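You operate a simulated robot arm through the tools that you are given. There is no shell and no other tool.

Carry out the task below with a simulated two-armed robot. There is one attempt and no reset: what you move stays moved.

JOB
Swill the gel out of the jug with the pink handle.
Fine: open the blue tap lever, hold the jug under the tap till it is past the 250 ml mark, tip it all down the basin, stand it on the blue rack, shut the tap. Set down upright: jug with a pink handle. Where these are worked on the way, their far stop is far enough and under half their travel is too little: blue tap lever.

Only the result counts: the job must be done as asked and must still hold three seconds after the hand-in. Knocking over, shifting, dropping, spilling or breaking anything else fails it.

ROBOT AND FRAMES
Two 6-joint arms with two-finger parallel grippers on one trunk that stands fixed in place. Base frame: the origin is at the foot of the trunk, x ahead of it, y to its left, z up; the work surface is at about z = 900. Lengths are in mm, angles in rad, forces in N, time in s.
The left shoulder is at [50, 170, 1307], the right one opposite. Each reaches about 1092 mm from its shoulder. Payload 1.57 kg a hand.
Tool frame (each hand has its own): the origin (TCP) lies between the finger pads and is the grasp point; the fingertips stand 30 mm ahead of it; z points along the fingers, y is the line along which they close. Largest opening 80 mm; finger width 17, thickness 12; the body of the gripper, 40 by 82 mm, starts 80 mm behind the TCP.
Orientation is told as [roll, pitch, yaw] about the base's x, y, z axes, in that order, counted from this pose: with the fingers straight down and closing along the base's y, the tool's x points along the base's -x, its y along +y and its z along -z.

CONTROLS
- The arms move only by the tool move_arm. It takes "left_increments", "right_increments" or both (then of equal length, played together; a hand with none holds still); each is one flat list of numbers, 7 for each row, row after row: the shift along the base's x, y, z in mm, then the turn, a rotation vector about the base's x, y, z in rad, then the finger opening in mm, from 0 to 80. In form: [dx, dy, dz, rx, ry, rz, hand, dx, dy, dz, rx, ry, rz, hand, ...]. A call has 1 to 20 rows; each row is the pose to reach, as a shift and turn from the pose commanded when the call began. Rows are played at 5 a second. More than 50 mm and 0.15 rad between two rows, or a gripper value outside its range, and nothing of the call is played. A pose out of reach is approached as far as the arm can. The call stops where the force on the tool passes 50 N (or 10 N more than at its start, if that is more) or the arm is blocked; 0.2 s more then pass. Each finger travels about 72 mm/s and halts on what it meets, pressing with about 39 N; the grip force reading is that of the motor and also rises with nothing between the fingers. The clock runs only during rows and for 0.2 s after the last one: add rows that repeat a pose to give the fingers time. The reply holds the time, the measured pose of the TCP, the force on the tool along the base axes, the opening and the grip force, in the units named above and with some noise, with the torque about the TCP (base axes, N m) and any sound that the robot's microphone picked up, and new pictures: "show" is both (left out), scene, wrist or none (wrist: the cameras of the hands that moved).
- Cameras (640 x 400 px; columns grow to the right, rows downward): "scene" is now at [28.4, 26.8, 1872]; the picture's right is [0.39, -0.92, 0.00], its down [-0.73, -0.30, -0.62] and it looks along [0.57, 0.24, -0.79] (base axes); focal length 320 px, centre (320, 200). "left" rides on the left gripper at [72, 7, -122] in its tool frame; the picture's right is [-0.09, 1.00, 0.00], its down [-0.84, -0.08, -0.54] and it looks along [-0.54, -0.05, 0.84] (tool axes); focal length 238 px, centre (320, 200). "right" rides on the right gripper at [72, -7, -122] in its tool frame; the picture's right is [0.09, 1.00, 0.00], its down [-0.84, 0.08, -0.54] and it looks along [-0.54, 0.05, 0.84] (tool axes); focal length 238 px, centre (320, 200). There is no depth. A picture from a camera that has moved, and an enlarged one, comes with that camera's place and axes in the base frame and with its lens.
- raise_lower(by): slides the trunk up (or, below 0, down) by that many mm; the arms and the scene camera ride with it, the base frame stays. It gives what a move gives, with no picture.
- pan_tilt(pan, tilt): turns the head with the scene camera to pan (to the left, within 1.501 rad either way) and tilt (down, from -0.506 to 1.204), counted from straight ahead of the robot. It gives what a move gives, and a new picture of the scene camera.
- enlarge(camera, box): a new picture of the part [left, top, right, bottom] of that camera's present view, enlarged. It takes no simulated time.
- close_job(): hands the job in; it is judged then, once.

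Places have to be worked out from the pictures, the camera data and where the tool is seen. Open the grippers and draw the arms clear of the work before you hand the job in, unless the task says otherwise.

The tools are called after "Emit:" by a JSON object that holds its "fn" and its "kwargs". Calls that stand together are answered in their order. move_arm: Moves the arms, as the interface text tells. Its arguments: {"type":"object","properties":{"left_increments":{"type":"array"},"right_increments":{"type":"array"},"show":{"type":"string","enum":["both","scene","wrist","none"]}},"required":[]} The other tools are called the same way: raise_lower (by) moves the trunk up or down; pan_tilt (pan, tilt) turns the head that bears the scene camera; enlarge (camera, box) takes an enlarged picture of a part of a camera's view; close_job () hands the job in.

At the start:

```text
time_s: 0.0
left_eef_pos: [643.0, 441.5, 1196.8]
left_ee_rot: [0.0, 0.001, 0.001]
left_wrist_force: [-0.2, -0.9, -0.2]
left_wrist_torque: [-0.01, -0.02, 0.0]
left_gripper_width: 80.1
left_gripper_force: 0.0
right_eef_pos: [752.0, -141.9, 1196.8]
right_ee_rot: [0.0, 0.0, 0.002]
right_wrist_force: [0.4, -0.1, -0.4]
right_wrist_torque: [0.05, -0.05, 0.01]
right_gripper_width: 80.1
right_gripper_force: 0.1
trunk travel left (down, up): [-922.0, 48.0]
head pan, tilt (commanded): [0.396, 0.908]
```

scene: 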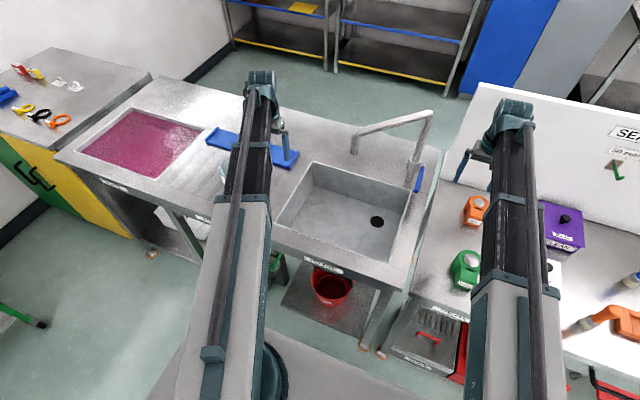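
right: 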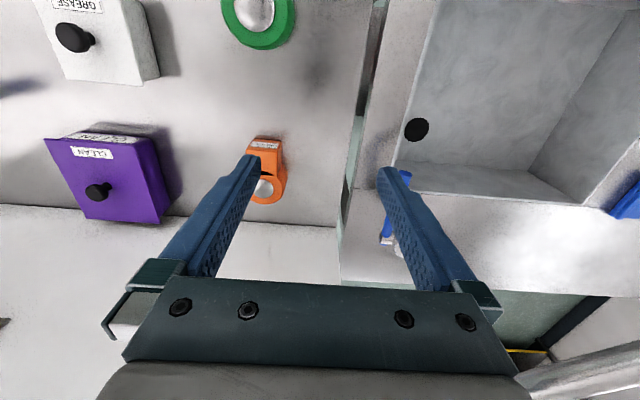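
left: 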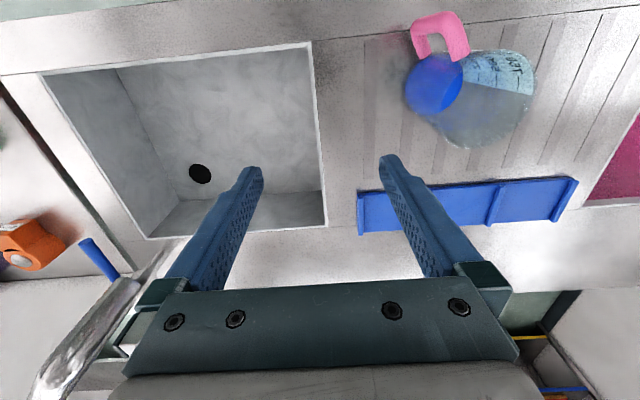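

The left wrist view shows the jug with a pink handle and blue gel inside on the drainboard, with the blue rack beyond it. I'll enlarge the views to look more closely.

Emit:
{"fn": "enlarge", "kwargs": {"camera": "left", "box": [340, 0, 600, 240]}}

Emit:
{"fn": "enlarge", "kwargs": {"camera": "scene", "box": [180, 60, 460, 280]}}

Emit:
{"fn": "enlarge", "kwargs": {"camera": "left", "box": [0, 200, 200, 400]}}

```text
1.67 times, centred on (470, 120) of left
camera zoom: at [571.8, 448.8, 1318.5], right [0.09, 1.0, 0.0], down [0.84, -0.08, 0.54], along [0.54, -0.05, -0.84], focal length 397 px, centre (70, 333)
```

zoom: 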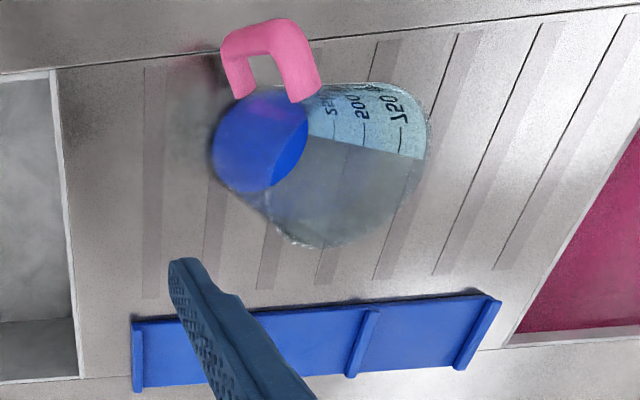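

```text
1.82 times, centred on (320, 170) of scene
camera zoom: at [28.4, 26.8, 1872.0], right [0.39, -0.92, 0.0], down [-0.73, -0.3, -0.62], along [0.57, 0.24, -0.79], focal length 582 px, centre (320, 254)
```

zoom: 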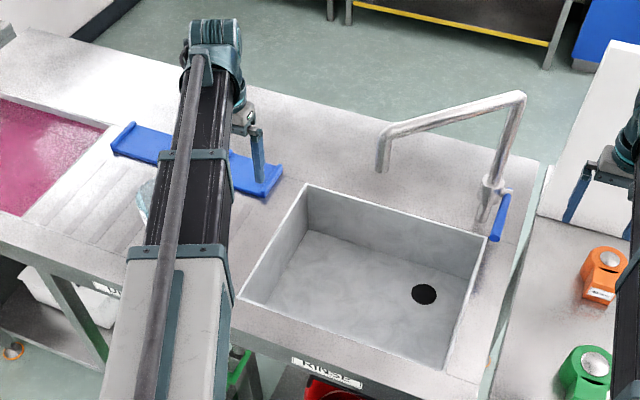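

```text
2.00 times, centred on (100, 300) of left
camera zoom: at [571.8, 448.8, 1318.5], right [0.09, 1.0, 0.0], down [0.84, -0.08, 0.54], along [0.54, -0.05, -0.84], focal length 477 px, centre (760, 0)
```

zoom: 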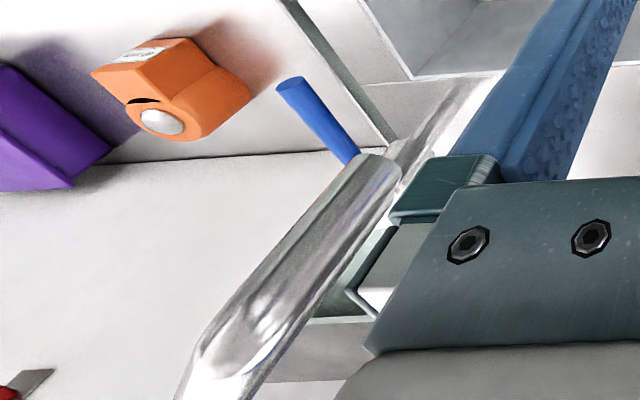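

The jug stands upright at about (637, 630), and its pink handle faces the robot. I'll move the left arm aside and turn the head for a clean view of the jug and tap.

Emit:
{"fn": "move_arm", "kwargs": {"left_increments": [-40, 20, 20, 0, 0, 0, 80, -80, 40, 40, 0, 0, 0, 80, -120, 60, 60, 0, 0, 0, 80, -160, 90, 80, 0, 0, 0, 80, -200, 120, 100, 0, 0, 0, 80, -240, 160, 100, 0, 0, 0, 80], "show": "both"}}

Emit:
{"fn": "pan_tilt", "kwargs": {"pan": 0.5, "tilt": 0.95}}

```text
refused: row 4 steps farther than a row can; nothing moved
```

```text
time_s: 0.7
left_eef_pos: [642.6, 442.6, 1197.5]
left_ee_rot: [0.0, 0.001, 0.0]
left_wrist_force: [-0.1, 0.0, -0.4]
left_wrist_torque: [-0.01, 0.0, 0.05]
left_gripper_width: 80.1
left_gripper_force: 0.1
right_eef_pos: [753.2, -142.9, 1197.1]
right_ee_rot: [0.0, 0.001, -0.001]
right_wrist_force: [0.6, 0.0, -0.1]
right_wrist_torque: [-0.02, -0.02, 0.0]
right_gripper_width: 79.7
right_gripper_force: 0.1
trunk travel left (down, up): [-922.0, 48.0]
head pan, tilt (commanded): [0.499, 0.949]
camera scene: at [23.0, 32.6, 1868.9], right [0.48, -0.88, 0.0], down [-0.71, -0.39, -0.58], along [0.51, 0.28, -0.81], focal length 320 px, centre (320, 200)
```

scene: 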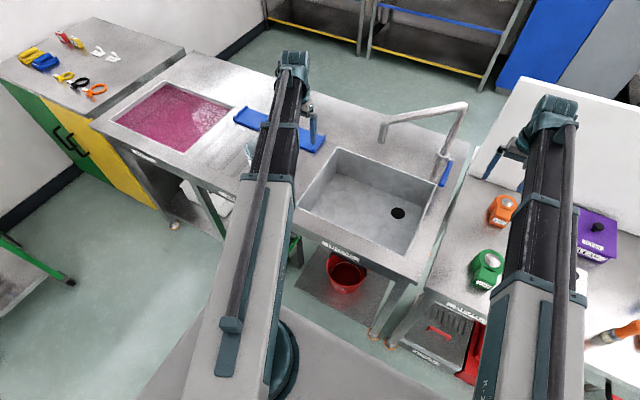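

The left arm hides the jug, so I'll swing it right (toward -y) and up a little. That should let the head camera see the jug.

Emit:
{"fn": "move_arm", "kwargs": {"left_increments": [0, -45, 10, 0, 0, 0, 80, 0, -90, 20, 0, 0, 0, 80, 0, -135, 30, 0, 0, 0, 80, 0, -180, 40, 0, 0, 0, 80, 0, -210, 50, 0, 0, 0, 80, 0, -210, 50, 0, 0, 0, 80], "show": "both"}}

```text
time_s: 2.1
left_eef_pos: [642.6, 232.7, 1196.6]
left_ee_rot: [0.001, 0.0, -0.001]
left_wrist_force: [0.2, -0.3, 0.2]
left_wrist_torque: [0.03, 0.02, 0.0]
left_gripper_width: 80.2
left_gripper_force: 0.1
left hand out of reach, approached as far as the arm can: row 1, 2, 3, 4, 5, 6
right_eef_pos: [753.2, -141.0, 1196.9]
right_ee_rot: [0.0, 0.0, 0.0]
right_wrist_force: [0.7, -0.8, 0.2]
right_wrist_torque: [0.0, 0.04, 0.02]
right_gripper_width: 79.7
right_gripper_force: 0.1
trunk travel left (down, up): [-922.0, 48.0]
head pan, tilt (commanded): [0.499, 0.949]
camera scene: at [23.0, 33.0, 1868.8], right [0.48, -0.88, 0.0], down [-0.71, -0.39, -0.58], along [0.51, 0.28, -0.81], focal length 320 px, centre (320, 200)
camera left: at [571.0, 238.9, 1318.4], right [0.09, 1.0, 0.0], down [0.84, -0.08, 0.54], along [0.54, -0.05, -0.84], focal length 238 px, centre (320, 200)
```

scene: 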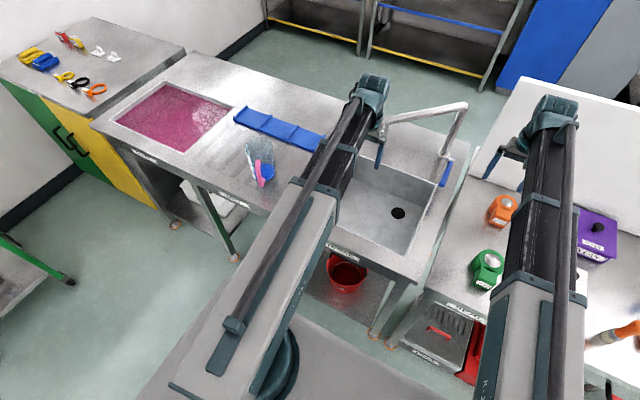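
left: 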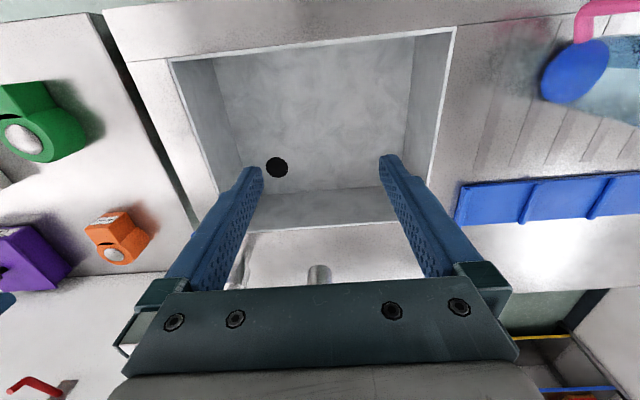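

The jug is now visible from the head camera. I'll enlarge the jug, tap and rack.

Emit:
{"fn": "enlarge", "kwargs": {"camera": "scene", "box": [210, 100, 340, 200]}}

Emit:
{"fn": "enlarge", "kwargs": {"camera": "scene", "box": [360, 80, 500, 200]}}

Emit:
{"fn": "enlarge", "kwargs": {"camera": "right", "box": [340, 130, 500, 280]}}

```text
4.00 times, centred on (275, 150) of scene
camera zoom: at [23.0, 33.0, 1868.8], right [0.48, -0.88, 0.0], down [-0.71, -0.39, -0.58], along [0.51, 0.28, -0.81], focal length 1280 px, centre (500, 400)
```

zoom: 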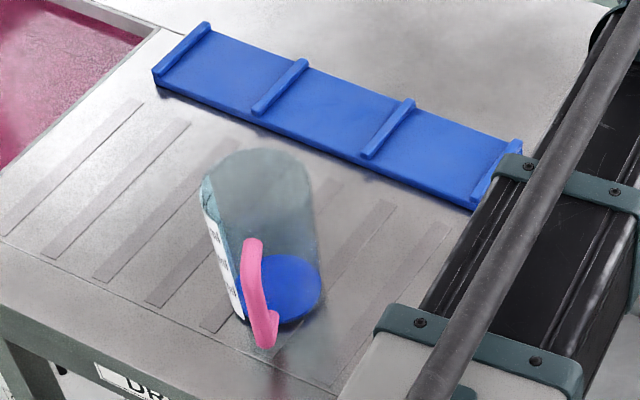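

```text
3.33 times, centred on (430, 140) of scene
camera zoom: at [23.0, 33.0, 1868.8], right [0.48, -0.88, 0.0], down [-0.71, -0.39, -0.58], along [0.51, 0.28, -0.81], focal length 1067 px, centre (-47, 400)
```

zoom: 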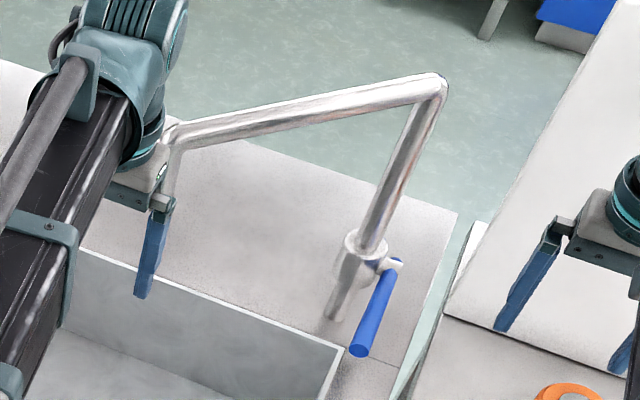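

```text
2.67 times, centred on (420, 205) of right
camera zoom: at [680.6, -148.0, 1319.2], right [-0.09, 1.0, 0.0], down [0.84, 0.08, 0.54], along [0.54, 0.05, -0.84], focal length 636 px, centre (53, 187)
```

zoom: 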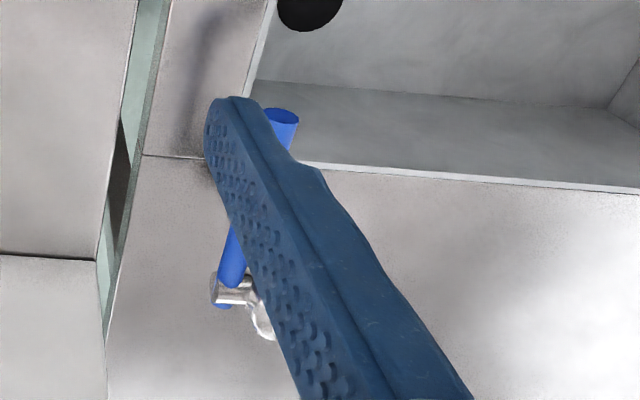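

From several views: the tap column is at about (955, 32), and the outlet at about (775, 218, 1150). The lever lies flat from about (960, -7, 1000) to a tip at (823, -7, 1004). The jug axis is at about (636, 610), with the handle bar at about (562, 571). I'll turn the left hand so its fingers point forward and move it to a spot in front of the jug.

Emit:
{"fn": "move_arm", "kwargs": {"left_increments": [-14, 14, -6, 0, -0.145, 0, 80, -28, 28, -12, 0, -0.29, 0, 80, -42, 42, -18, 0, -0.435, 0, 80, -56, 56, -24, 0, -0.58, 0, 80, -70, 70, -30, 0, -0.725, 0, 80, -84, 84, -36, 0, -0.87, 0, 80, -98, 98, -42, 0, -1.015, 0, 80, -112, 112, -48, 0, -1.16, 0, 80, -126, 126, -54, 0, -1.305, 0, 80, -140, 140, -60, 0, -1.45, 0, 80, -150, 150, -66, 0, -1.571, 0, 80, -150, 150, -66, 0, -1.571, 0, 80], "show": "both"}}

```text
time_s: 4.7
left_eef_pos: [567.5, 449.0, 1417.0]
left_ee_rot: [0.992, -1.57, -0.992]
left_wrist_force: [-0.1, -0.8, 0.0]
left_wrist_torque: [-0.01, -0.01, -0.02]
left_gripper_width: 79.9
left_gripper_force: 0.0
left hand out of reach, approached as far as the arm can: row 1, 2, 3, 4, 5, 6, 7, 8, 9, 10, 11, 12
right_eef_pos: [753.0, -141.8, 1198.0]
right_ee_rot: [0.0, -0.001, 0.0]
right_wrist_force: [-0.5, -0.2, -1.0]
right_wrist_torque: [0.02, -0.01, -0.03]
right_gripper_width: 79.9
right_gripper_force: 0.1
trunk travel left (down, up): [-922.0, 48.0]
head pan, tilt (commanded): [0.499, 0.949]
camera scene: at [23.0, 32.6, 1868.8], right [0.48, -0.88, 0.0], down [-0.71, -0.39, -0.58], along [0.51, 0.28, -0.81], focal length 320 px, centre (320, 200)
camera left: at [446.4, 455.9, 1344.6], right [0.0, 1.0, 0.09], down [-0.54, -0.08, 0.84], along [0.84, -0.05, 0.54], focal length 238 px, centre (320, 200)
```

scene: 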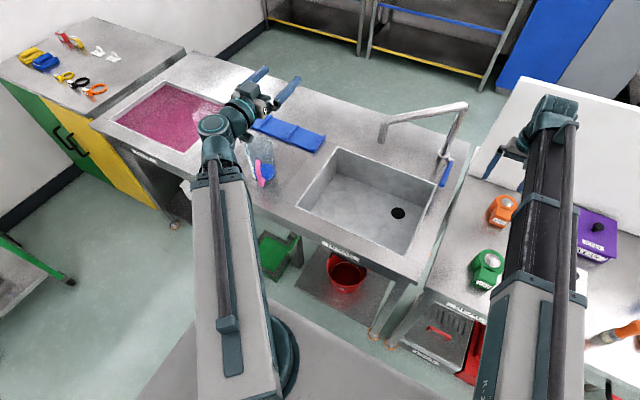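
left: 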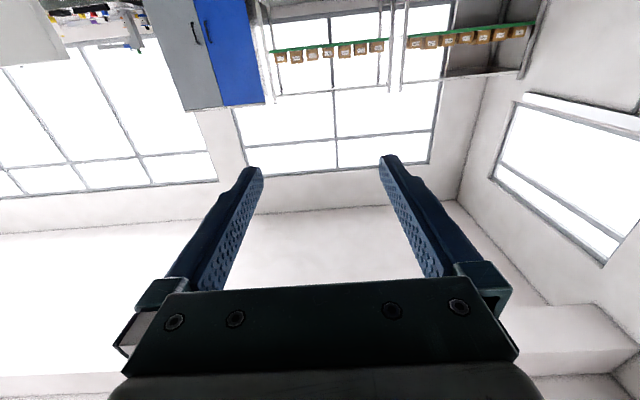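

The left wrist seems stuck at z≈1417 and could not retract past a minimum radius. It looks like a telescoping arm that gets its height from the trunk. I'll test this with a short forward move and a drop.

Emit:
{"fn": "move_arm", "kwargs": {"left_increments": [40, 0, 0, 0, 0, 0, 80, 80, 0, 0, 0, 0, 0, 80, 80, 0, -40, 0, 0, 0, 80, 80, 0, -40, 0, 0, 0, 80], "show": "none"}}

```text
time_s: 5.7
left_eef_pos: [648.8, 446.8, 1415.6]
left_ee_rot: [-2.949, -1.572, 2.949]
left_wrist_force: [0.1, 0.0, -0.4]
left_wrist_torque: [-0.01, 0.03, 0.03]
left_gripper_width: 80.0
left_gripper_force: 0.0
left hand out of reach, approached as far as the arm can: row 3, 4
right_eef_pos: [753.7, -141.5, 1197.4]
right_ee_rot: [0.0, -0.001, -0.001]
right_wrist_force: [0.4, 0.3, 0.5]
right_wrist_torque: [-0.01, -0.03, 0.02]
right_gripper_width: 80.2
right_gripper_force: 0.0
trunk travel left (down, up): [-922.0, 48.0]
head pan, tilt (commanded): [0.499, 0.949]
```

Confirmed: arm height is fixed by the trunk, with the wrist at z≈1417 now, 220 mm from wrist to TCP, and a minimum radius of about 408 mm. So vertical moves come from the trunk or from tilting the hand. Before planning the trunk drop I'll look at the things on the right counter and around the tap.

Emit:
{"fn": "enlarge", "kwargs": {"camera": "right", "box": [20, 0, 400, 230]}}

Emit:
{"fn": "enlarge", "kwargs": {"camera": "scene", "box": [420, 80, 640, 300]}}

Emit:
{"fn": "enlarge", "kwargs": {"camera": "scene", "box": [180, 60, 360, 220]}}

```text
1.68 times, centred on (210, 115) of right
camera zoom: at [680.8, -148.3, 1319.1], right [-0.09, 1.0, 0.0], down [0.84, 0.08, 0.54], along [0.54, 0.05, -0.84], focal length 401 px, centre (505, 343)
```

zoom: 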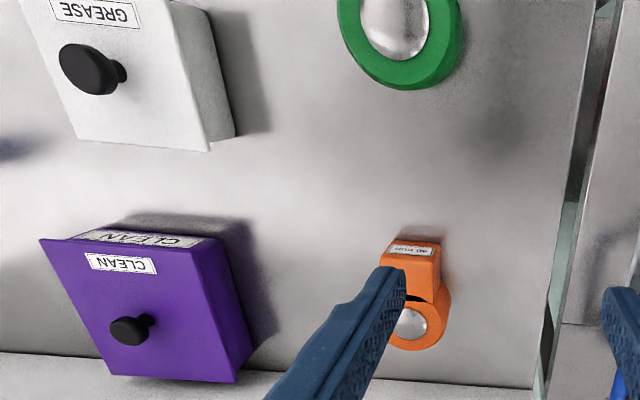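

```text
1.82 times, centred on (530, 190) of scene
camera zoom: at [23.2, 32.7, 1868.8], right [0.48, -0.88, 0.0], down [-0.71, -0.39, -0.58], along [0.51, 0.28, -0.81], focal length 582 px, centre (-62, 218)
```

zoom: 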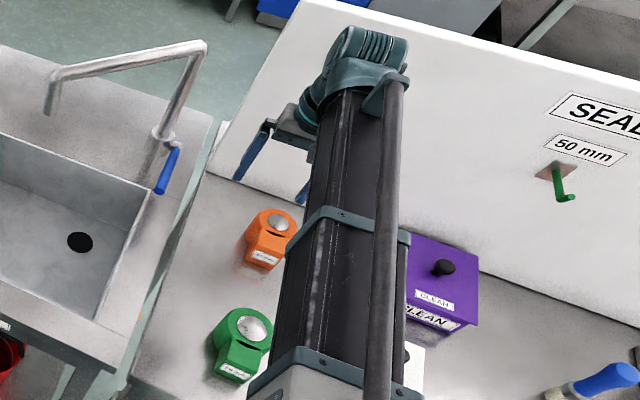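

```text
2.50 times, centred on (270, 140) of scene
camera zoom: at [23.2, 32.7, 1868.8], right [0.48, -0.88, 0.0], down [-0.71, -0.39, -0.58], along [0.51, 0.28, -0.81], focal length 800 px, centre (445, 350)
```

zoom: 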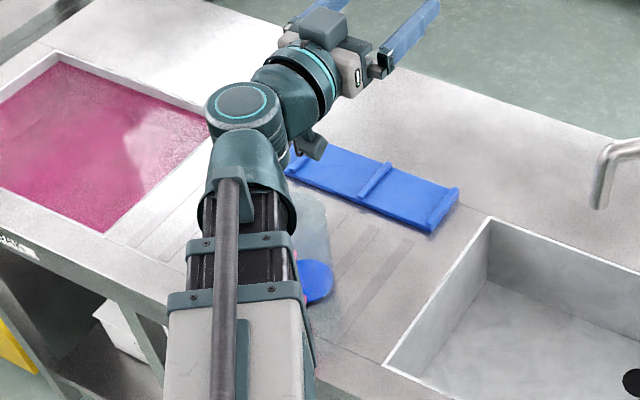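

The right counter has a punch, boxes and other small items that I must not touch. I'll retract the right arm in front of the counter and turn its hand to point right before any trunk drop.

Emit:
{"fn": "move_arm", "kwargs": {"right_increments": [-46, -3, 0, 0, 0, 0, 60, -92, -6, 0, 0, 0, 0, 60, -138, -9, 0, 0, 0, 0, 60, -184, -12, 0, 0, 0, 0, 60, -230, -15, 0, 0, 0, 0, 60, -275, -25, 0, 0, 0, 0, 60, -282, -60, 0, 0, 0, 0, 60, -288, -101, 0, 0, 0, 0, 60, -298, -138, 0, 0, 0, 0, 60, -308, -172, 0, 0, 0, 0, 60, -324, -206, 0, 0, 0, 0, 60, -339, -239, 0, 0, 0, 0, 60, -358, -270, 0, 0, 0, 0, 60, -358, -270, 0, 0, 0, 0, 60], "show": "scene"}}

```text
time_s: 8.7
left_eef_pos: [648.4, 448.4, 1417.2]
left_ee_rot: [-2.156, -1.571, 2.157]
left_wrist_force: [0.6, -0.7, 0.0]
left_wrist_torque: [0.02, 0.01, 0.0]
left_gripper_width: 80.1
left_gripper_force: 0.0
right_eef_pos: [395.2, -411.2, 1198.5]
right_ee_rot: [-0.001, -0.001, 0.0]
right_wrist_force: [0.0, -0.6, 0.3]
right_wrist_torque: [-0.02, 0.02, 0.0]
right_gripper_width: 60.0
right_gripper_force: 0.2
trunk travel left (down, up): [-922.0, 48.0]
head pan, tilt (commanded): [0.499, 0.949]
camera scene: at [23.2, 33.1, 1868.8], right [0.48, -0.88, 0.0], down [-0.71, -0.39, -0.58], along [0.51, 0.28, -0.81], focal length 320 px, centre (320, 200)
```

scene: 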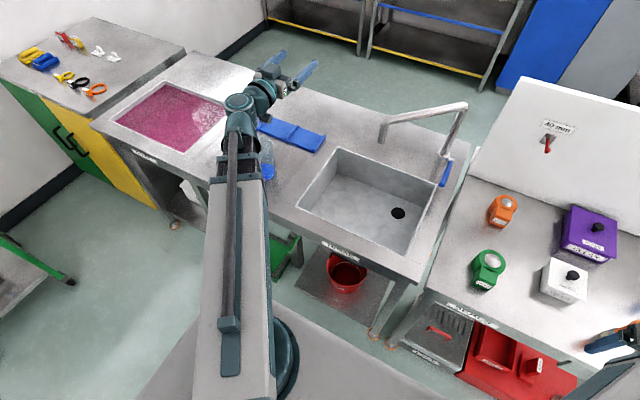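

The right arm is retracted in front of the counter. Next I'll turn its hand so the fingers point right and horizontal, keeping it above counter height when the trunk drops.

Emit:
{"fn": "move_arm", "kwargs": {"right_increments": [0, -31.3, 2.2, -0.1428, 0, 0, 60, 0, -62, 8.9, -0.2856, 0, 0, 60, 0, -91.4, 19.9, -0.4284, 0, 0, 60, 0, -119, 35, -0.5712, 0, 0, 60, 0, -144.2, 53.8, -0.714, 0, 0, 60, 0, -166.4, 76, -0.8568, 0, 0, 60, 0, -185.1, 101, -0.9996, 0, 0, 60, 0, -200.2, 128.7, -1.1424, 0, 0, 60, 0, -211, 158, -1.2852, 0, 0, 60, 0, -217.8, 188.8, -1.428, 0, 0, 60, 0, -220, 220, -1.5708, 0, 0, 60, 0, -220, 220, -1.5708, 0, 0, 60], "show": "none"}}

```text
time_s: 11.3
left_eef_pos: [647.6, 446.9, 1416.8]
left_ee_rot: [3.093, -1.572, -3.092]
left_wrist_force: [0.2, 0.3, 0.4]
left_wrist_torque: [-0.02, -0.02, 0.0]
left_gripper_width: 80.2
left_gripper_force: 0.1
right_eef_pos: [396.0, -632.0, 1417.3]
right_ee_rot: [-1.572, -0.002, 0.0]
right_wrist_force: [0.5, 0.1, -0.3]
right_wrist_torque: [0.02, 0.01, -0.03]
right_gripper_width: 60.1
right_gripper_force: 0.0
trunk travel left (down, up): [-922.0, 48.0]
head pan, tilt (commanded): [0.499, 0.949]
```

The right hand is parked safely. Next I'll swing the left arm further left, uncovering the jug, then lower the trunk partway for a second view at closer range.

Emit:
{"fn": "move_arm", "kwargs": {"left_increments": [-32, 20, 0, 0, 0, 0, 80, -64, 40, 0, 0, 0, 0, 80, -95, 60, 0, 0, 0, 0, 80, -129, 76, 0, 0, 0, 0, 80, -164, 92, 0, 0, 0, 0, 80, -198, 108, 0, 0, 0, 0, 80, -234, 118, 0, 0, 0, 0, 80, -270, 128, 0, 0, 0, 0, 80, -305, 137, 0, 0, 0, 0, 80, -305, 137, 0, 0, 0, 0, 80], "show": "scene"}}

Emit:
{"fn": "raise_lower", "kwargs": {"by": -250}}

Emit:
{"fn": "pan_tilt", "kwargs": {"pan": 0.6, "tilt": 0.8}}

```text
time_s: 13.5
left_eef_pos: [341.7, 584.4, 1416.8]
left_ee_rot: [0.015, -1.57, -0.017]
left_wrist_force: [-0.1, -0.2, -0.2]
left_wrist_torque: [0.02, 0.03, 0.01]
left_gripper_width: 80.1
left_gripper_force: 0.1
right_eef_pos: [395.8, -631.4, 1415.9]
right_ee_rot: [-1.571, 0.001, -0.001]
right_wrist_force: [-0.3, -0.2, 0.5]
right_wrist_torque: [0.05, 0.02, 0.0]
right_gripper_width: 59.9
right_gripper_force: 0.0
trunk travel left (down, up): [-922.0, 48.0]
head pan, tilt (commanded): [0.499, 0.949]
camera scene: at [23.4, 32.5, 1868.8], right [0.48, -0.88, 0.0], down [-0.71, -0.39, -0.58], along [0.51, 0.28, -0.81], focal length 320 px, centre (320, 200)
```

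scene: 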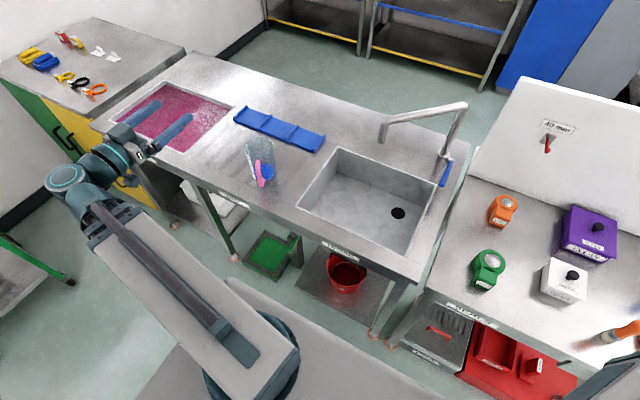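

```text
time_s: 16.1
left_eef_pos: [343.1, 584.7, 1166.6]
left_ee_rot: [-0.139, -1.572, 0.14]
left_wrist_force: [-0.4, -0.5, 0.1]
left_wrist_torque: [-0.04, 0.03, -0.03]
left_gripper_width: 79.9
left_gripper_force: 0.1
right_eef_pos: [394.8, -630.8, 1167.3]
right_ee_rot: [-1.572, 0.0, 0.002]
right_wrist_force: [-0.7, -0.2, 0.6]
right_wrist_torque: [0.0, -0.01, 0.01]
right_gripper_width: 60.0
right_gripper_force: 0.0
trunk travel left (down, up): [-672.0, 298.0]
head pan, tilt (commanded): [0.499, 0.949]
```

```text
time_s: 16.8
left_eef_pos: [341.8, 584.8, 1166.2]
left_ee_rot: [-0.175, -1.57, 0.175]
left_wrist_force: [-0.5, 0.7, 0.2]
left_wrist_torque: [-0.01, 0.02, 0.02]
left_gripper_width: 79.8
left_gripper_force: 0.0
right_eef_pos: [394.8, -630.5, 1167.3]
right_ee_rot: [-1.57, -0.001, 0.0]
right_wrist_force: [-0.7, 0.0, 0.6]
right_wrist_torque: [-0.02, -0.01, 0.0]
right_gripper_width: 60.1
right_gripper_force: 0.0
trunk travel left (down, up): [-672.0, 298.0]
head pan, tilt (commanded): [0.6, 0.799]
camera scene: at [25.5, 43.4, 1630.3], right [0.56, -0.83, 0.0], down [-0.59, -0.41, -0.7], along [0.58, 0.39, -0.72], focal length 320 px, centre (320, 200)
```

scene: 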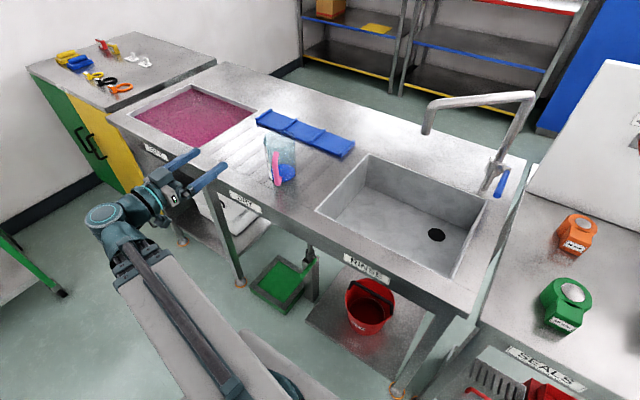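

The jug is now clear of the arm. I'll enlarge it, plus the rack and tap.

Emit:
{"fn": "enlarge", "kwargs": {"camera": "scene", "box": [240, 100, 340, 200]}}

Emit:
{"fn": "enlarge", "kwargs": {"camera": "scene", "box": [400, 80, 560, 220]}}

```text
4.00 times, centred on (290, 150) of scene
camera zoom: at [25.5, 43.4, 1630.3], right [0.56, -0.83, 0.0], down [-0.59, -0.41, -0.7], along [0.58, 0.39, -0.72], focal length 1280 px, centre (440, 400)
```

zoom: 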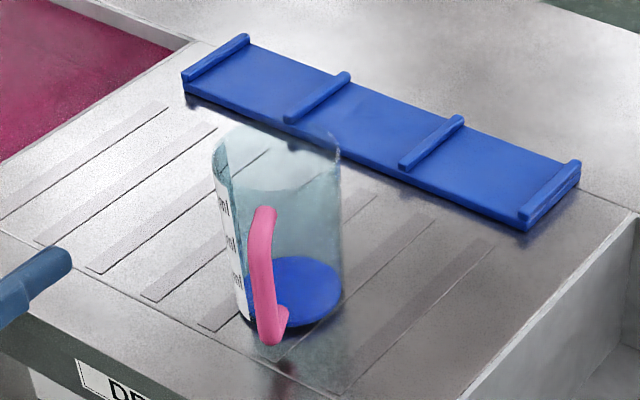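

```text
2.86 times, centred on (480, 150) of scene
camera zoom: at [25.5, 43.4, 1630.3], right [0.56, -0.83, 0.0], down [-0.59, -0.41, -0.7], along [0.58, 0.39, -0.72], focal length 914 px, centre (-137, 343)
```

zoom: 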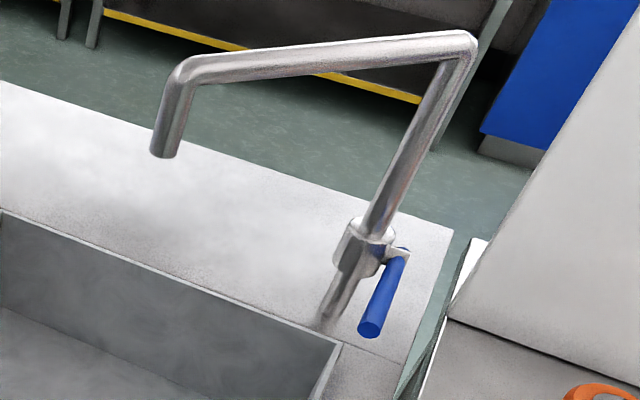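

From two trunk heights I get the jug axis at about (636, 610) and the handle bar at about (561, 573), from z≈932 to 1037. The rim is at z≈1049. I'll move the left hand above the handle, fingers pointing along it (yaw 0.459), still well above the jug.

Emit:
{"fn": "move_arm", "kwargs": {"left_increments": [37.3, 6.0, 0, 0, 0, 0.08, 80, 75.2, 12.4, 0, 0, 0, 0.16, 80, 111.7, 15.7, 0, 0, 0, 0.24, 80, 146.8, 11.6, 0, 0, 0, 0.32, 80, 180.6, 3.1, 0, 0, 0, 0.4, 80, 215.2, -13.6, 0, 0, 0, 0.459, 80, 215.2, -13.6, 0, 0, 0, 0.459, 80], "show": "scene"}}

Emit:
{"fn": "enlarge", "kwargs": {"camera": "scene", "box": [210, 90, 340, 210]}}

```text
time_s: 18.4
left_eef_pos: [557.0, 570.6, 1166.8]
left_ee_rot: [-0.132, -1.568, 0.595]
left_wrist_force: [0.1, -0.2, 0.6]
left_wrist_torque: [-0.01, 0.0, -0.05]
left_gripper_width: 80.0
left_gripper_force: 0.1
right_eef_pos: [394.6, -630.6, 1166.8]
right_ee_rot: [-1.571, 0.0, 0.0]
right_wrist_force: [0.2, 1.1, -0.1]
right_wrist_torque: [0.0, 0.02, -0.02]
right_gripper_width: 60.2
right_gripper_force: 0.0
trunk travel left (down, up): [-672.0, 298.0]
head pan, tilt (commanded): [0.6, 0.799]
camera scene: at [25.5, 43.4, 1630.4], right [0.56, -0.83, 0.0], down [-0.59, -0.41, -0.7], along [0.58, 0.39, -0.72], focal length 320 px, centre (320, 200)
```

scene: 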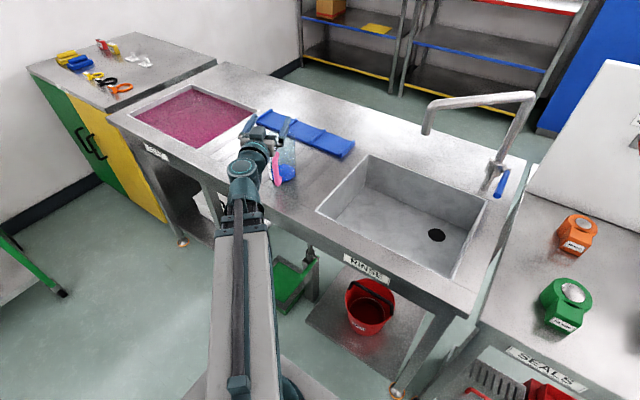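

```text
3.33 times, centred on (275, 150) of scene
camera zoom: at [25.5, 43.4, 1630.4], right [0.56, -0.83, 0.0], down [-0.59, -0.41, -0.7], along [0.58, 0.39, -0.72], focal length 1067 px, centre (470, 367)
```

zoom: 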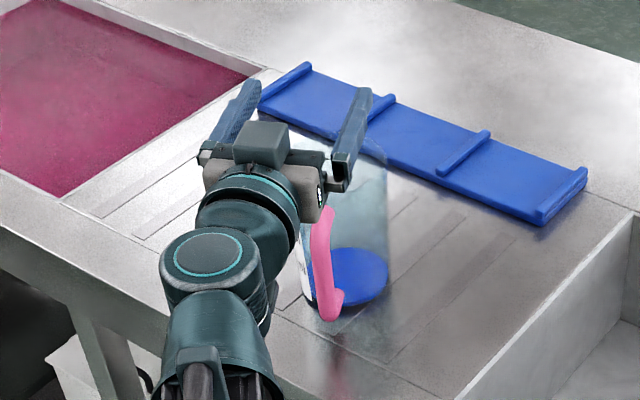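

Fingers straddle the line above the handle. I'll lower the trunk by 95 mm, so the fingers stay just above rim height, and check alignment with both cameras.

Emit:
{"fn": "raise_lower", "kwargs": {"by": -95}}

Emit:
{"fn": "move_arm", "kwargs": {"left_increments": [0, 0, 0, 0, 0, 0, 80], "show": "both"}}

Emit:
{"fn": "enlarge", "kwargs": {"camera": "scene", "box": [210, 60, 340, 180]}}

```text
time_s: 19.6
left_eef_pos: [557.1, 571.5, 1072.4]
left_ee_rot: [-0.053, -1.569, 0.513]
left_wrist_force: [0.2, 0.6, 0.5]
left_wrist_torque: [-0.02, -0.01, -0.03]
left_gripper_width: 80.3
left_gripper_force: 0.1
right_eef_pos: [395.5, -631.5, 1072.0]
right_ee_rot: [-1.57, 0.001, 0.0]
right_wrist_force: [0.2, 0.2, 0.0]
right_wrist_torque: [-0.01, 0.0, -0.01]
right_gripper_width: 60.1
right_gripper_force: 0.1
trunk travel left (down, up): [-577.0, 393.0]
head pan, tilt (commanded): [0.6, 0.799]
```

```text
time_s: 20.0
left_eef_pos: [558.0, 571.0, 1071.5]
left_ee_rot: [-0.002, -1.569, 0.464]
left_wrist_force: [0.7, -0.1, -0.4]
left_wrist_torque: [-0.01, -0.01, -0.02]
left_gripper_width: 80.2
left_gripper_force: 0.0
right_eef_pos: [395.1, -630.4, 1072.8]
right_ee_rot: [-1.57, 0.001, -0.001]
right_wrist_force: [-1.2, -0.2, 0.5]
right_wrist_torque: [0.04, 0.03, -0.04]
right_gripper_width: 60.2
right_gripper_force: 0.0
trunk travel left (down, up): [-577.0, 393.0]
head pan, tilt (commanded): [0.6, 0.799]
camera scene: at [25.5, 43.4, 1535.4], right [0.56, -0.83, 0.0], down [-0.59, -0.41, -0.7], along [0.58, 0.39, -0.72], focal length 320 px, centre (320, 200)
camera left: at [445.4, 523.2, 999.6], right [-0.44, 0.89, 0.09], down [-0.45, -0.31, 0.84], along [0.78, 0.33, 0.54], focal length 238 px, centre (320, 200)
```

scene: 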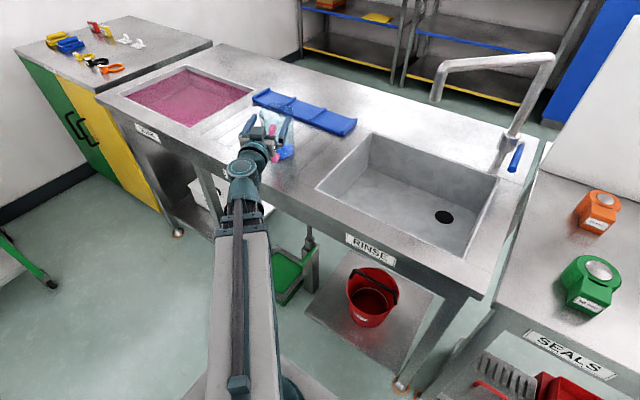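
left: 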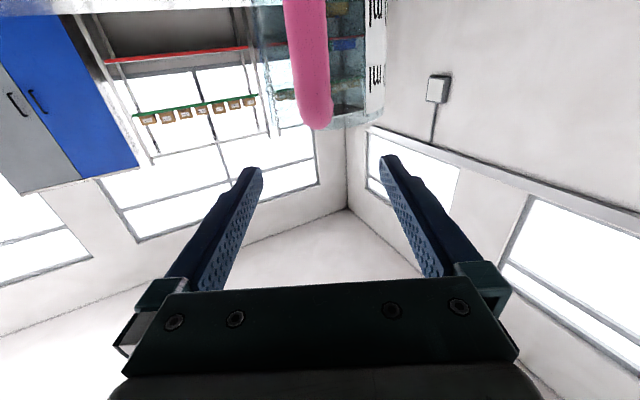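

```text
3.33 times, centred on (275, 120) of scene
camera zoom: at [25.5, 43.4, 1535.4], right [0.56, -0.83, 0.0], down [-0.59, -0.41, -0.7], along [0.58, 0.39, -0.72], focal length 1067 px, centre (470, 467)
```

zoom: 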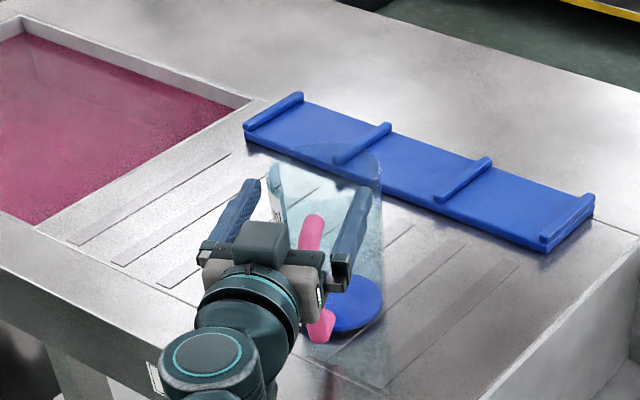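

The wrist view (upside down) shows the handle centred between the fingers, within about 3 mm, with its top at z≈1030. I'll lower the hand straight down so the fingers straddle the bar at mid-height.

Emit:
{"fn": "raise_lower", "kwargs": {"by": -40}}

Emit:
{"fn": "raise_lower", "kwargs": {"by": -45}}

Emit:
{"fn": "move_arm", "kwargs": {"left_increments": [0, 0, 0, 0, 0, 0, 80], "show": "both"}}

Emit:
{"fn": "enlarge", "kwargs": {"camera": "scene", "box": [200, 20, 330, 140]}}

```text
time_s: 20.9
left_eef_pos: [556.1, 571.3, 1031.4]
left_ee_rot: [-0.035, -1.569, 0.492]
left_wrist_force: [0.4, 0.2, 0.0]
left_wrist_torque: [0.02, 0.01, 0.01]
left_gripper_width: 80.1
left_gripper_force: 0.1
right_eef_pos: [394.7, -630.7, 1033.2]
right_ee_rot: [-1.57, 0.0, 0.001]
right_wrist_force: [0.2, -0.2, 0.3]
right_wrist_torque: [0.0, 0.01, 0.0]
right_gripper_width: 60.0
right_gripper_force: 0.0
trunk travel left (down, up): [-537.0, 433.0]
head pan, tilt (commanded): [0.6, 0.799]
```

```text
time_s: 21.7
left_eef_pos: [557.4, 571.5, 986.3]
left_ee_rot: [-0.053, -1.57, 0.512]
left_wrist_force: [0.0, 0.3, -0.5]
left_wrist_torque: [0.01, -0.02, 0.01]
left_gripper_width: 80.1
left_gripper_force: 0.2
right_eef_pos: [395.1, -631.7, 987.4]
right_ee_rot: [-1.569, 0.0, -0.001]
right_wrist_force: [0.8, -0.4, -0.3]
right_wrist_torque: [0.0, 0.03, -0.01]
right_gripper_width: 60.0
right_gripper_force: 0.0
trunk travel left (down, up): [-492.0, 478.0]
head pan, tilt (commanded): [0.6, 0.799]
```

```text
time_s: 22.1
left_eef_pos: [556.9, 571.1, 986.7]
left_ee_rot: [-0.04, -1.57, 0.5]
left_wrist_force: [-0.6, 0.3, -0.6]
left_wrist_torque: [-0.02, 0.01, 0.0]
left_gripper_width: 79.9
left_gripper_force: 0.1
right_eef_pos: [394.9, -631.5, 987.1]
right_ee_rot: [-1.571, -0.001, -0.002]
right_wrist_force: [0.7, 0.1, 0.2]
right_wrist_torque: [0.01, -0.02, 0.0]
right_gripper_width: 60.0
right_gripper_force: 0.0
trunk travel left (down, up): [-492.0, 478.0]
head pan, tilt (commanded): [0.6, 0.799]
camera scene: at [25.5, 43.4, 1450.4], right [0.56, -0.83, 0.0], down [-0.59, -0.41, -0.7], along [0.58, 0.39, -0.72], focal length 320 px, centre (320, 200)
camera left: at [445.4, 523.2, 914.6], right [-0.44, 0.89, 0.09], down [-0.45, -0.31, 0.84], along [0.78, 0.33, 0.54], focal length 238 px, centre (320, 200)
```

scene: 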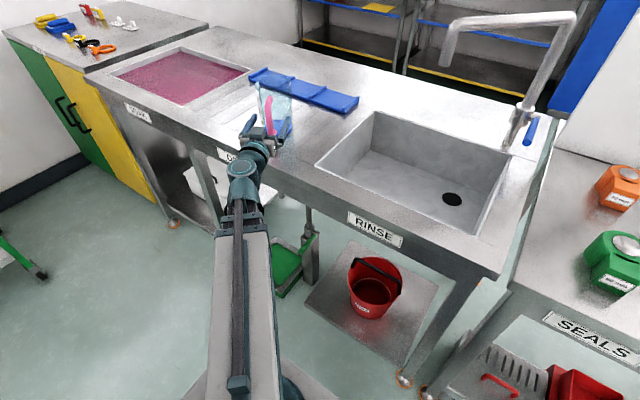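
left: 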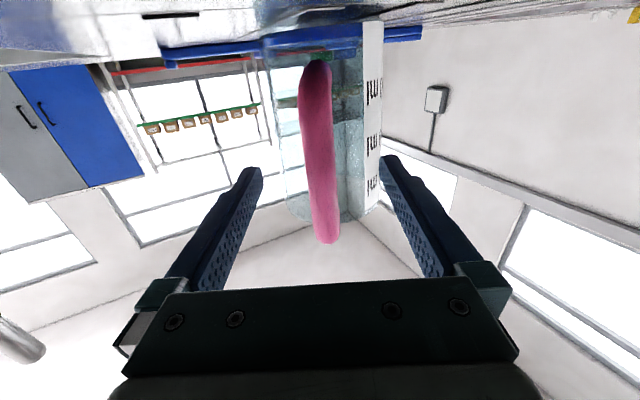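

```text
3.33 times, centred on (265, 80) of scene
camera zoom: at [25.5, 43.4, 1450.4], right [0.56, -0.83, 0.0], down [-0.59, -0.41, -0.7], along [0.58, 0.39, -0.72], focal length 1067 px, centre (503, 600)
```

zoom: 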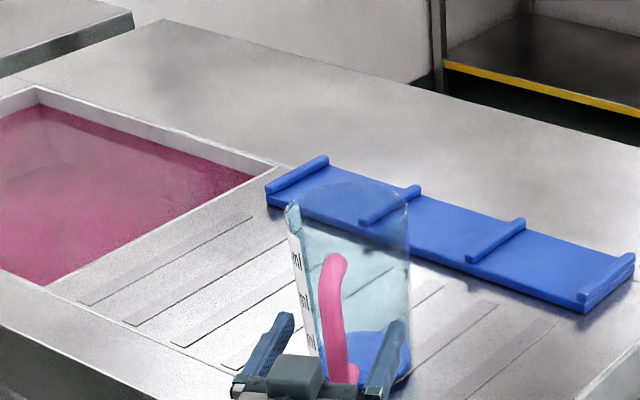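

The bar is centred to about 4 mm, with its outer face about 5–10 mm ahead of the TCP. I'll nudge forward 7 mm and sideways 3.6 mm, then close on the bar.

Emit:
{"fn": "move_arm", "kwargs": {"left_increments": [2.4, 3.2, 0, 0, 0, 0, 80, 4.7, 6.3, 0, 0, 0, 0, 80, 4.7, 6.3, 0, 0, 0, 0, 40, 4.7, 6.3, 0, 0, 0, 0, 20, 4.7, 6.3, 0, 0, 0, 0, 0, 4.7, 6.3, 0, 0, 0, 0, 0, 4.7, 6.3, 0, 0, 0, 0, 0, 4.7, 6.3, 0, 0, 0, 0, 0], "show": "both"}}

```text
time_s: 23.9
left_eef_pos: [561.8, 578.9, 987.7]
left_ee_rot: [-0.045, -1.57, 0.504]
left_wrist_force: [0.6, -0.6, -0.5]
left_wrist_torque: [-0.02, -0.01, 0.0]
left_gripper_width: 17.0
left_gripper_force: 32.8
right_eef_pos: [393.9, -631.4, 986.9]
right_ee_rot: [-1.57, 0.0, 0.0]
right_wrist_force: [-1.0, 0.4, 0.6]
right_wrist_torque: [0.01, 0.03, 0.02]
right_gripper_width: 59.9
right_gripper_force: 0.0
trunk travel left (down, up): [-492.0, 478.0]
head pan, tilt (commanded): [0.6, 0.799]
camera scene: at [25.5, 43.4, 1450.4], right [0.56, -0.83, 0.0], down [-0.59, -0.41, -0.7], along [0.58, 0.39, -0.72], focal length 320 px, centre (320, 200)
camera left: at [450.0, 529.6, 914.6], right [-0.44, 0.89, 0.09], down [-0.45, -0.31, 0.84], along [0.78, 0.33, 0.54], focal length 238 px, centre (320, 200)
```

scene: 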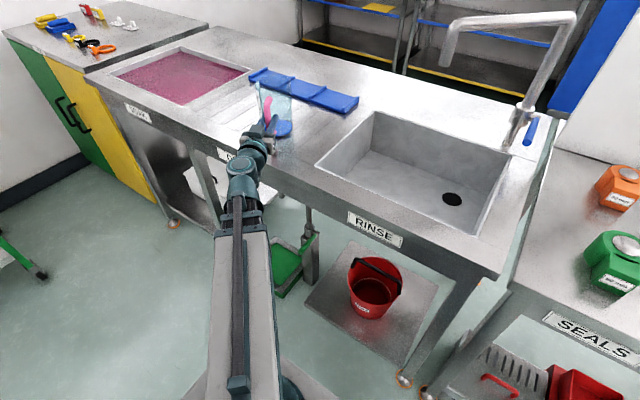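
left: 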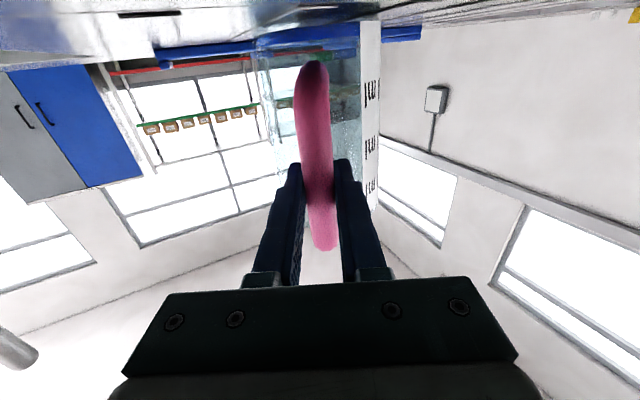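

The fingers hold the bar (17 mm, about 33 N). I'll lift the trunk 40 mm and check that the jug comes up with the hand.

Emit:
{"fn": "raise_lower", "kwargs": {"by": 40}}

Emit:
{"fn": "move_arm", "kwargs": {"left_increments": [0, 0, 0, 0, 0, 0, 0], "show": "both"}}

Emit:
{"fn": "enlarge", "kwargs": {"camera": "scene", "box": [200, 40, 330, 160]}}

```text
time_s: 24.8
left_eef_pos: [561.7, 576.7, 1028.1]
left_ee_rot: [0.02, -1.571, 0.441]
left_wrist_force: [-1.1, 0.1, -1.3]
left_wrist_torque: [-0.07, 0.11, 0.02]
left_gripper_width: 16.9
left_gripper_force: 32.4
right_eef_pos: [395.8, -632.6, 1026.8]
right_ee_rot: [-1.571, 0.002, 0.0]
right_wrist_force: [0.1, 0.0, 0.3]
right_wrist_torque: [0.01, 0.02, -0.02]
right_gripper_width: 59.9
right_gripper_force: 0.0
trunk travel left (down, up): [-532.0, 438.0]
head pan, tilt (commanded): [0.6, 0.799]
```

```text
time_s: 25.2
left_eef_pos: [560.8, 577.8, 1027.1]
left_ee_rot: [-0.041, -1.572, 0.499]
left_wrist_force: [-0.5, -0.2, -2.8]
left_wrist_torque: [-0.04, 0.14, -0.01]
left_gripper_width: 17.1
left_gripper_force: 32.0
right_eef_pos: [395.2, -632.0, 1026.6]
right_ee_rot: [-1.572, 0.0, 0.0]
right_wrist_force: [0.0, -0.4, -0.4]
right_wrist_torque: [-0.04, 0.01, -0.02]
right_gripper_width: 60.0
right_gripper_force: 0.0
trunk travel left (down, up): [-532.0, 438.0]
head pan, tilt (commanded): [0.6, 0.799]
camera scene: at [25.7, 43.5, 1490.4], right [0.56, -0.83, 0.0], down [-0.59, -0.41, -0.7], along [0.58, 0.39, -0.72], focal length 320 px, centre (320, 200)
camera left: at [450.1, 529.7, 954.5], right [-0.44, 0.89, 0.09], down [-0.45, -0.31, 0.84], along [0.78, 0.33, 0.54], focal length 238 px, centre (320, 200)
```

scene: 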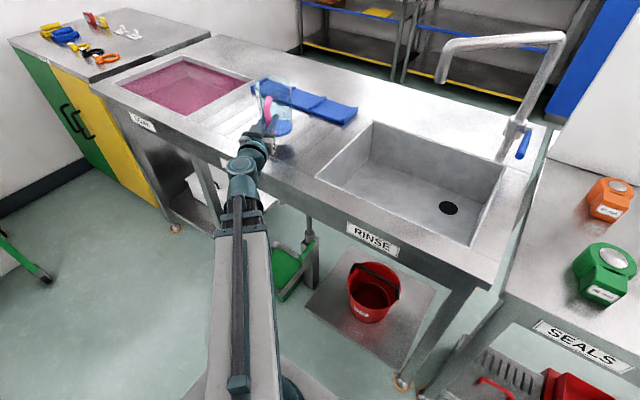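
left: 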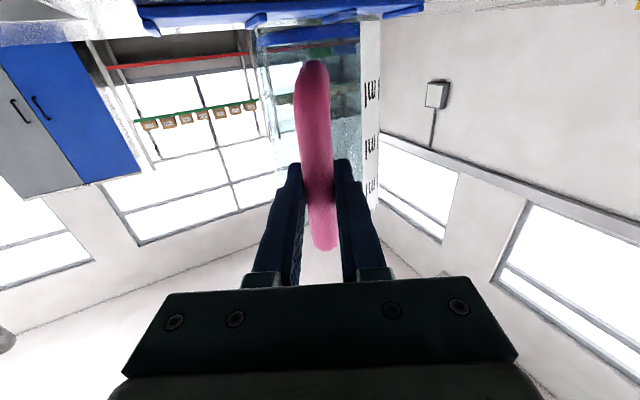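

```text
3.33 times, centred on (265, 100) of scene
camera zoom: at [25.7, 43.5, 1490.4], right [0.56, -0.83, 0.0], down [-0.59, -0.41, -0.7], along [0.58, 0.39, -0.72], focal length 1067 px, centre (503, 533)
```

zoom: 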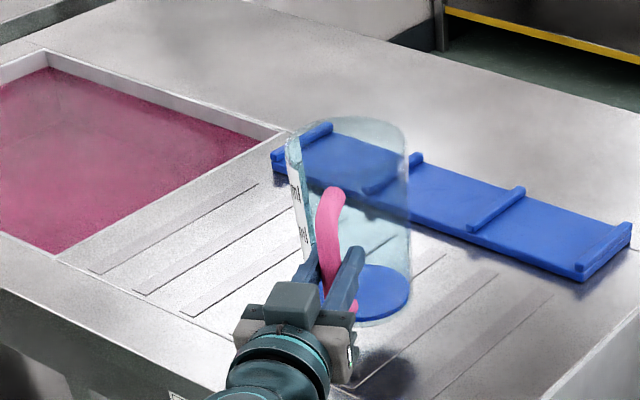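

The jug is lifted and hanging level (about 2.7 N). While the left hand holds it over the drainboard, I'll raise the trunk and swing the right hand to point left and 60° off straight down, ready for the tap lever.

Emit:
{"fn": "raise_lower", "kwargs": {"by": 200}}

Emit:
{"fn": "move_arm", "kwargs": {"right_increments": [0, 2.3, -31.9, 0.14544, 0, 0, 80, 0, 9.2, -63.1, 0.29089, 0, 0, 80, 0, 20.6, -93.0, 0.43633, 0, 0, 80, 0, 36.2, -120.9, 0.58178, 0, 0, 80, 0, 55.7, -146.3, 0.72722, 0, 0, 80, 0, 78.6, -168.5, 0.87266, 0, 0, 80, 0, 104.5, -187.2, 1.01811, 0, 0, 80, 0, 132.9, -202.0, 1.16355, 0, 0, 80, 0, 163.1, -212.5, 1.309, 0, 0, 80, 0, 194.5, -218.5, 1.45444, 0, 0, 80, 0, 226.4, -219.9, 1.59989, 0, 0, 80, 0, 258.2, -216.7, 1.74533, 0, 0, 80, 0, 289.2, -208.8, 1.89077, 0, 0, 80, 0, 318.7, -196.6, 2.03622, 0, 0, 80, 0, 346.2, -180.2, 2.18166, 0, 0, 80, 0, 371.0, -160.0, 2.32711, 0, 0, 80, 0, 392.6, -136.5, 2.47255, 0, 0, 80, 0, 410.5, -110.0, 2.61799, 0, 0, 80], "show": "scene"}}

```text
time_s: 27.3
left_eef_pos: [562.2, 577.6, 1226.7]
left_ee_rot: [-0.056, -1.57, 0.514]
left_wrist_force: [-0.6, -0.8, -1.8]
left_wrist_torque: [-0.07, 0.1, -0.02]
left_gripper_width: 17.0
left_gripper_force: 32.4
right_eef_pos: [395.8, -632.3, 1228.0]
right_ee_rot: [-1.571, -0.002, 0.001]
right_wrist_force: [-0.1, 0.0, 0.1]
right_wrist_torque: [-0.02, -0.01, -0.02]
right_gripper_width: 60.0
right_gripper_force: 0.0
trunk travel left (down, up): [-732.0, 238.0]
head pan, tilt (commanded): [0.6, 0.799]
```

```text
time_s: 31.1
left_eef_pos: [561.3, 577.3, 1227.7]
left_ee_rot: [-0.115, -1.571, 0.572]
left_wrist_force: [0.5, -0.3, -2.0]
left_wrist_torque: [-0.07, 0.09, 0.03]
left_gripper_width: 17.1
left_gripper_force: 32.4
right_eef_pos: [412.6, -190.6, 1115.9]
right_ee_rot: [1.043, -0.004, -0.01]
right_wrist_force: [0.2, -0.8, 0.2]
right_wrist_torque: [-0.01, 0.01, 0.02]
right_gripper_width: 80.1
right_gripper_force: 0.1
right hand out of reach, approached as far as the arm can: row 17, 18
trunk travel left (down, up): [-732.0, 238.0]
head pan, tilt (commanded): [0.6, 0.799]
camera scene: at [25.5, 43.5, 1690.4], right [0.56, -0.83, 0.0], down [-0.59, -0.41, -0.7], along [0.58, 0.39, -0.72], focal length 320 px, centre (320, 200)
```

scene: 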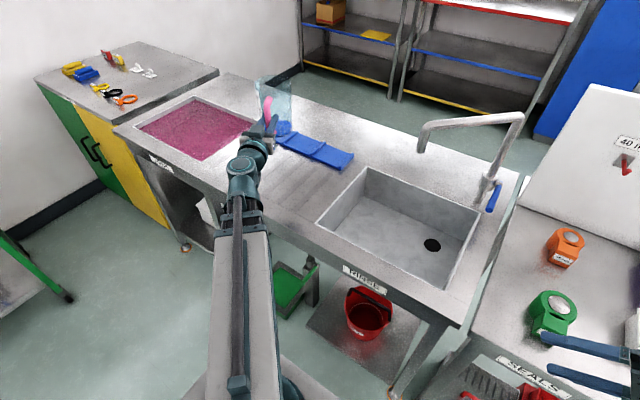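

The right hand stopped a few mm short at a wrist limit because the arm is turned so far right. It clears when the arm comes forward. I'll bring the arm to face ahead, yaw the hand 30° toward +x and close the fingers to make a poker.

Emit:
{"fn": "move_arm", "kwargs": {"right_increments": [25.6, 24.4, 0, 0, 0, -0.06545, 60, 51.2, 48.1, 0, 0, 0, -0.1309, 40, 76.7, 70.9, 0, 0, 0, -0.19635, 20, 102, 92.9, 0, 0, 0, -0.2618, 0, 115.1, 114.6, 0, 0, 0, -0.32725, 0, 127.8, 135.5, 0, 0, 0, -0.3927, 0, 140.4, 155.7, 0, 0, 0, -0.45815, 0, 152.5, 175.2, 0, 0, 0, -0.5236, 0, 152.5, 175.2, 0, 0, 0, -0.5236, 0], "show": "both"}}

```text
time_s: 33.1
left_eef_pos: [562.1, 577.3, 1227.6]
left_ee_rot: [-0.02, -1.57, 0.481]
left_wrist_force: [-0.1, 0.4, -3.1]
left_wrist_torque: [-0.06, 0.11, -0.02]
left_gripper_width: 17.0
left_gripper_force: 32.4
right_eef_pos: [565.8, -17.1, 1116.0]
right_ee_rot: [1.044, 0.0, -0.525]
right_wrist_force: [0.4, 0.7, 0.4]
right_wrist_torque: [0.01, 0.01, 0.0]
right_gripper_width: 0.1
right_gripper_force: 21.6
trunk travel left (down, up): [-732.0, 238.0]
head pan, tilt (commanded): [0.6, 0.799]
camera scene: at [25.7, 43.5, 1690.4], right [0.56, -0.83, 0.0], down [-0.59, -0.41, -0.7], along [0.58, 0.39, -0.72], focal length 320 px, centre (320, 200)
camera right: at [449.1, -74.9, 1172.4], right [0.17, 0.48, 0.86], down [0.51, -0.79, 0.34], along [0.84, 0.38, -0.38], focal length 238 px, centre (320, 200)
```

scene: 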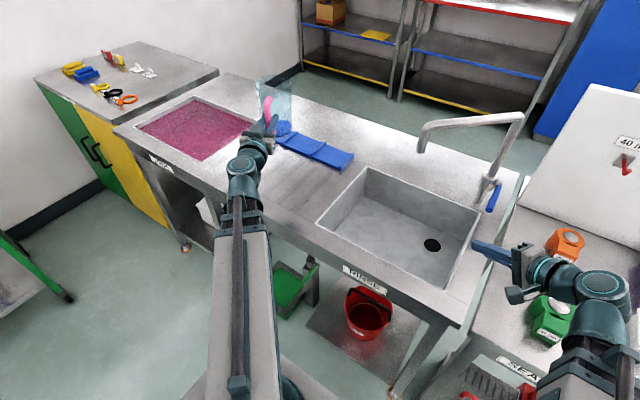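
right: 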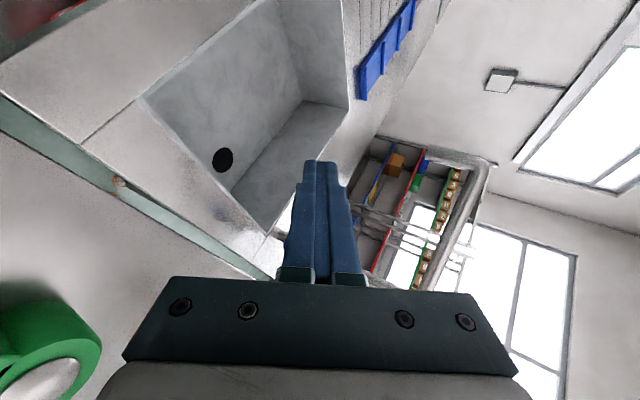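

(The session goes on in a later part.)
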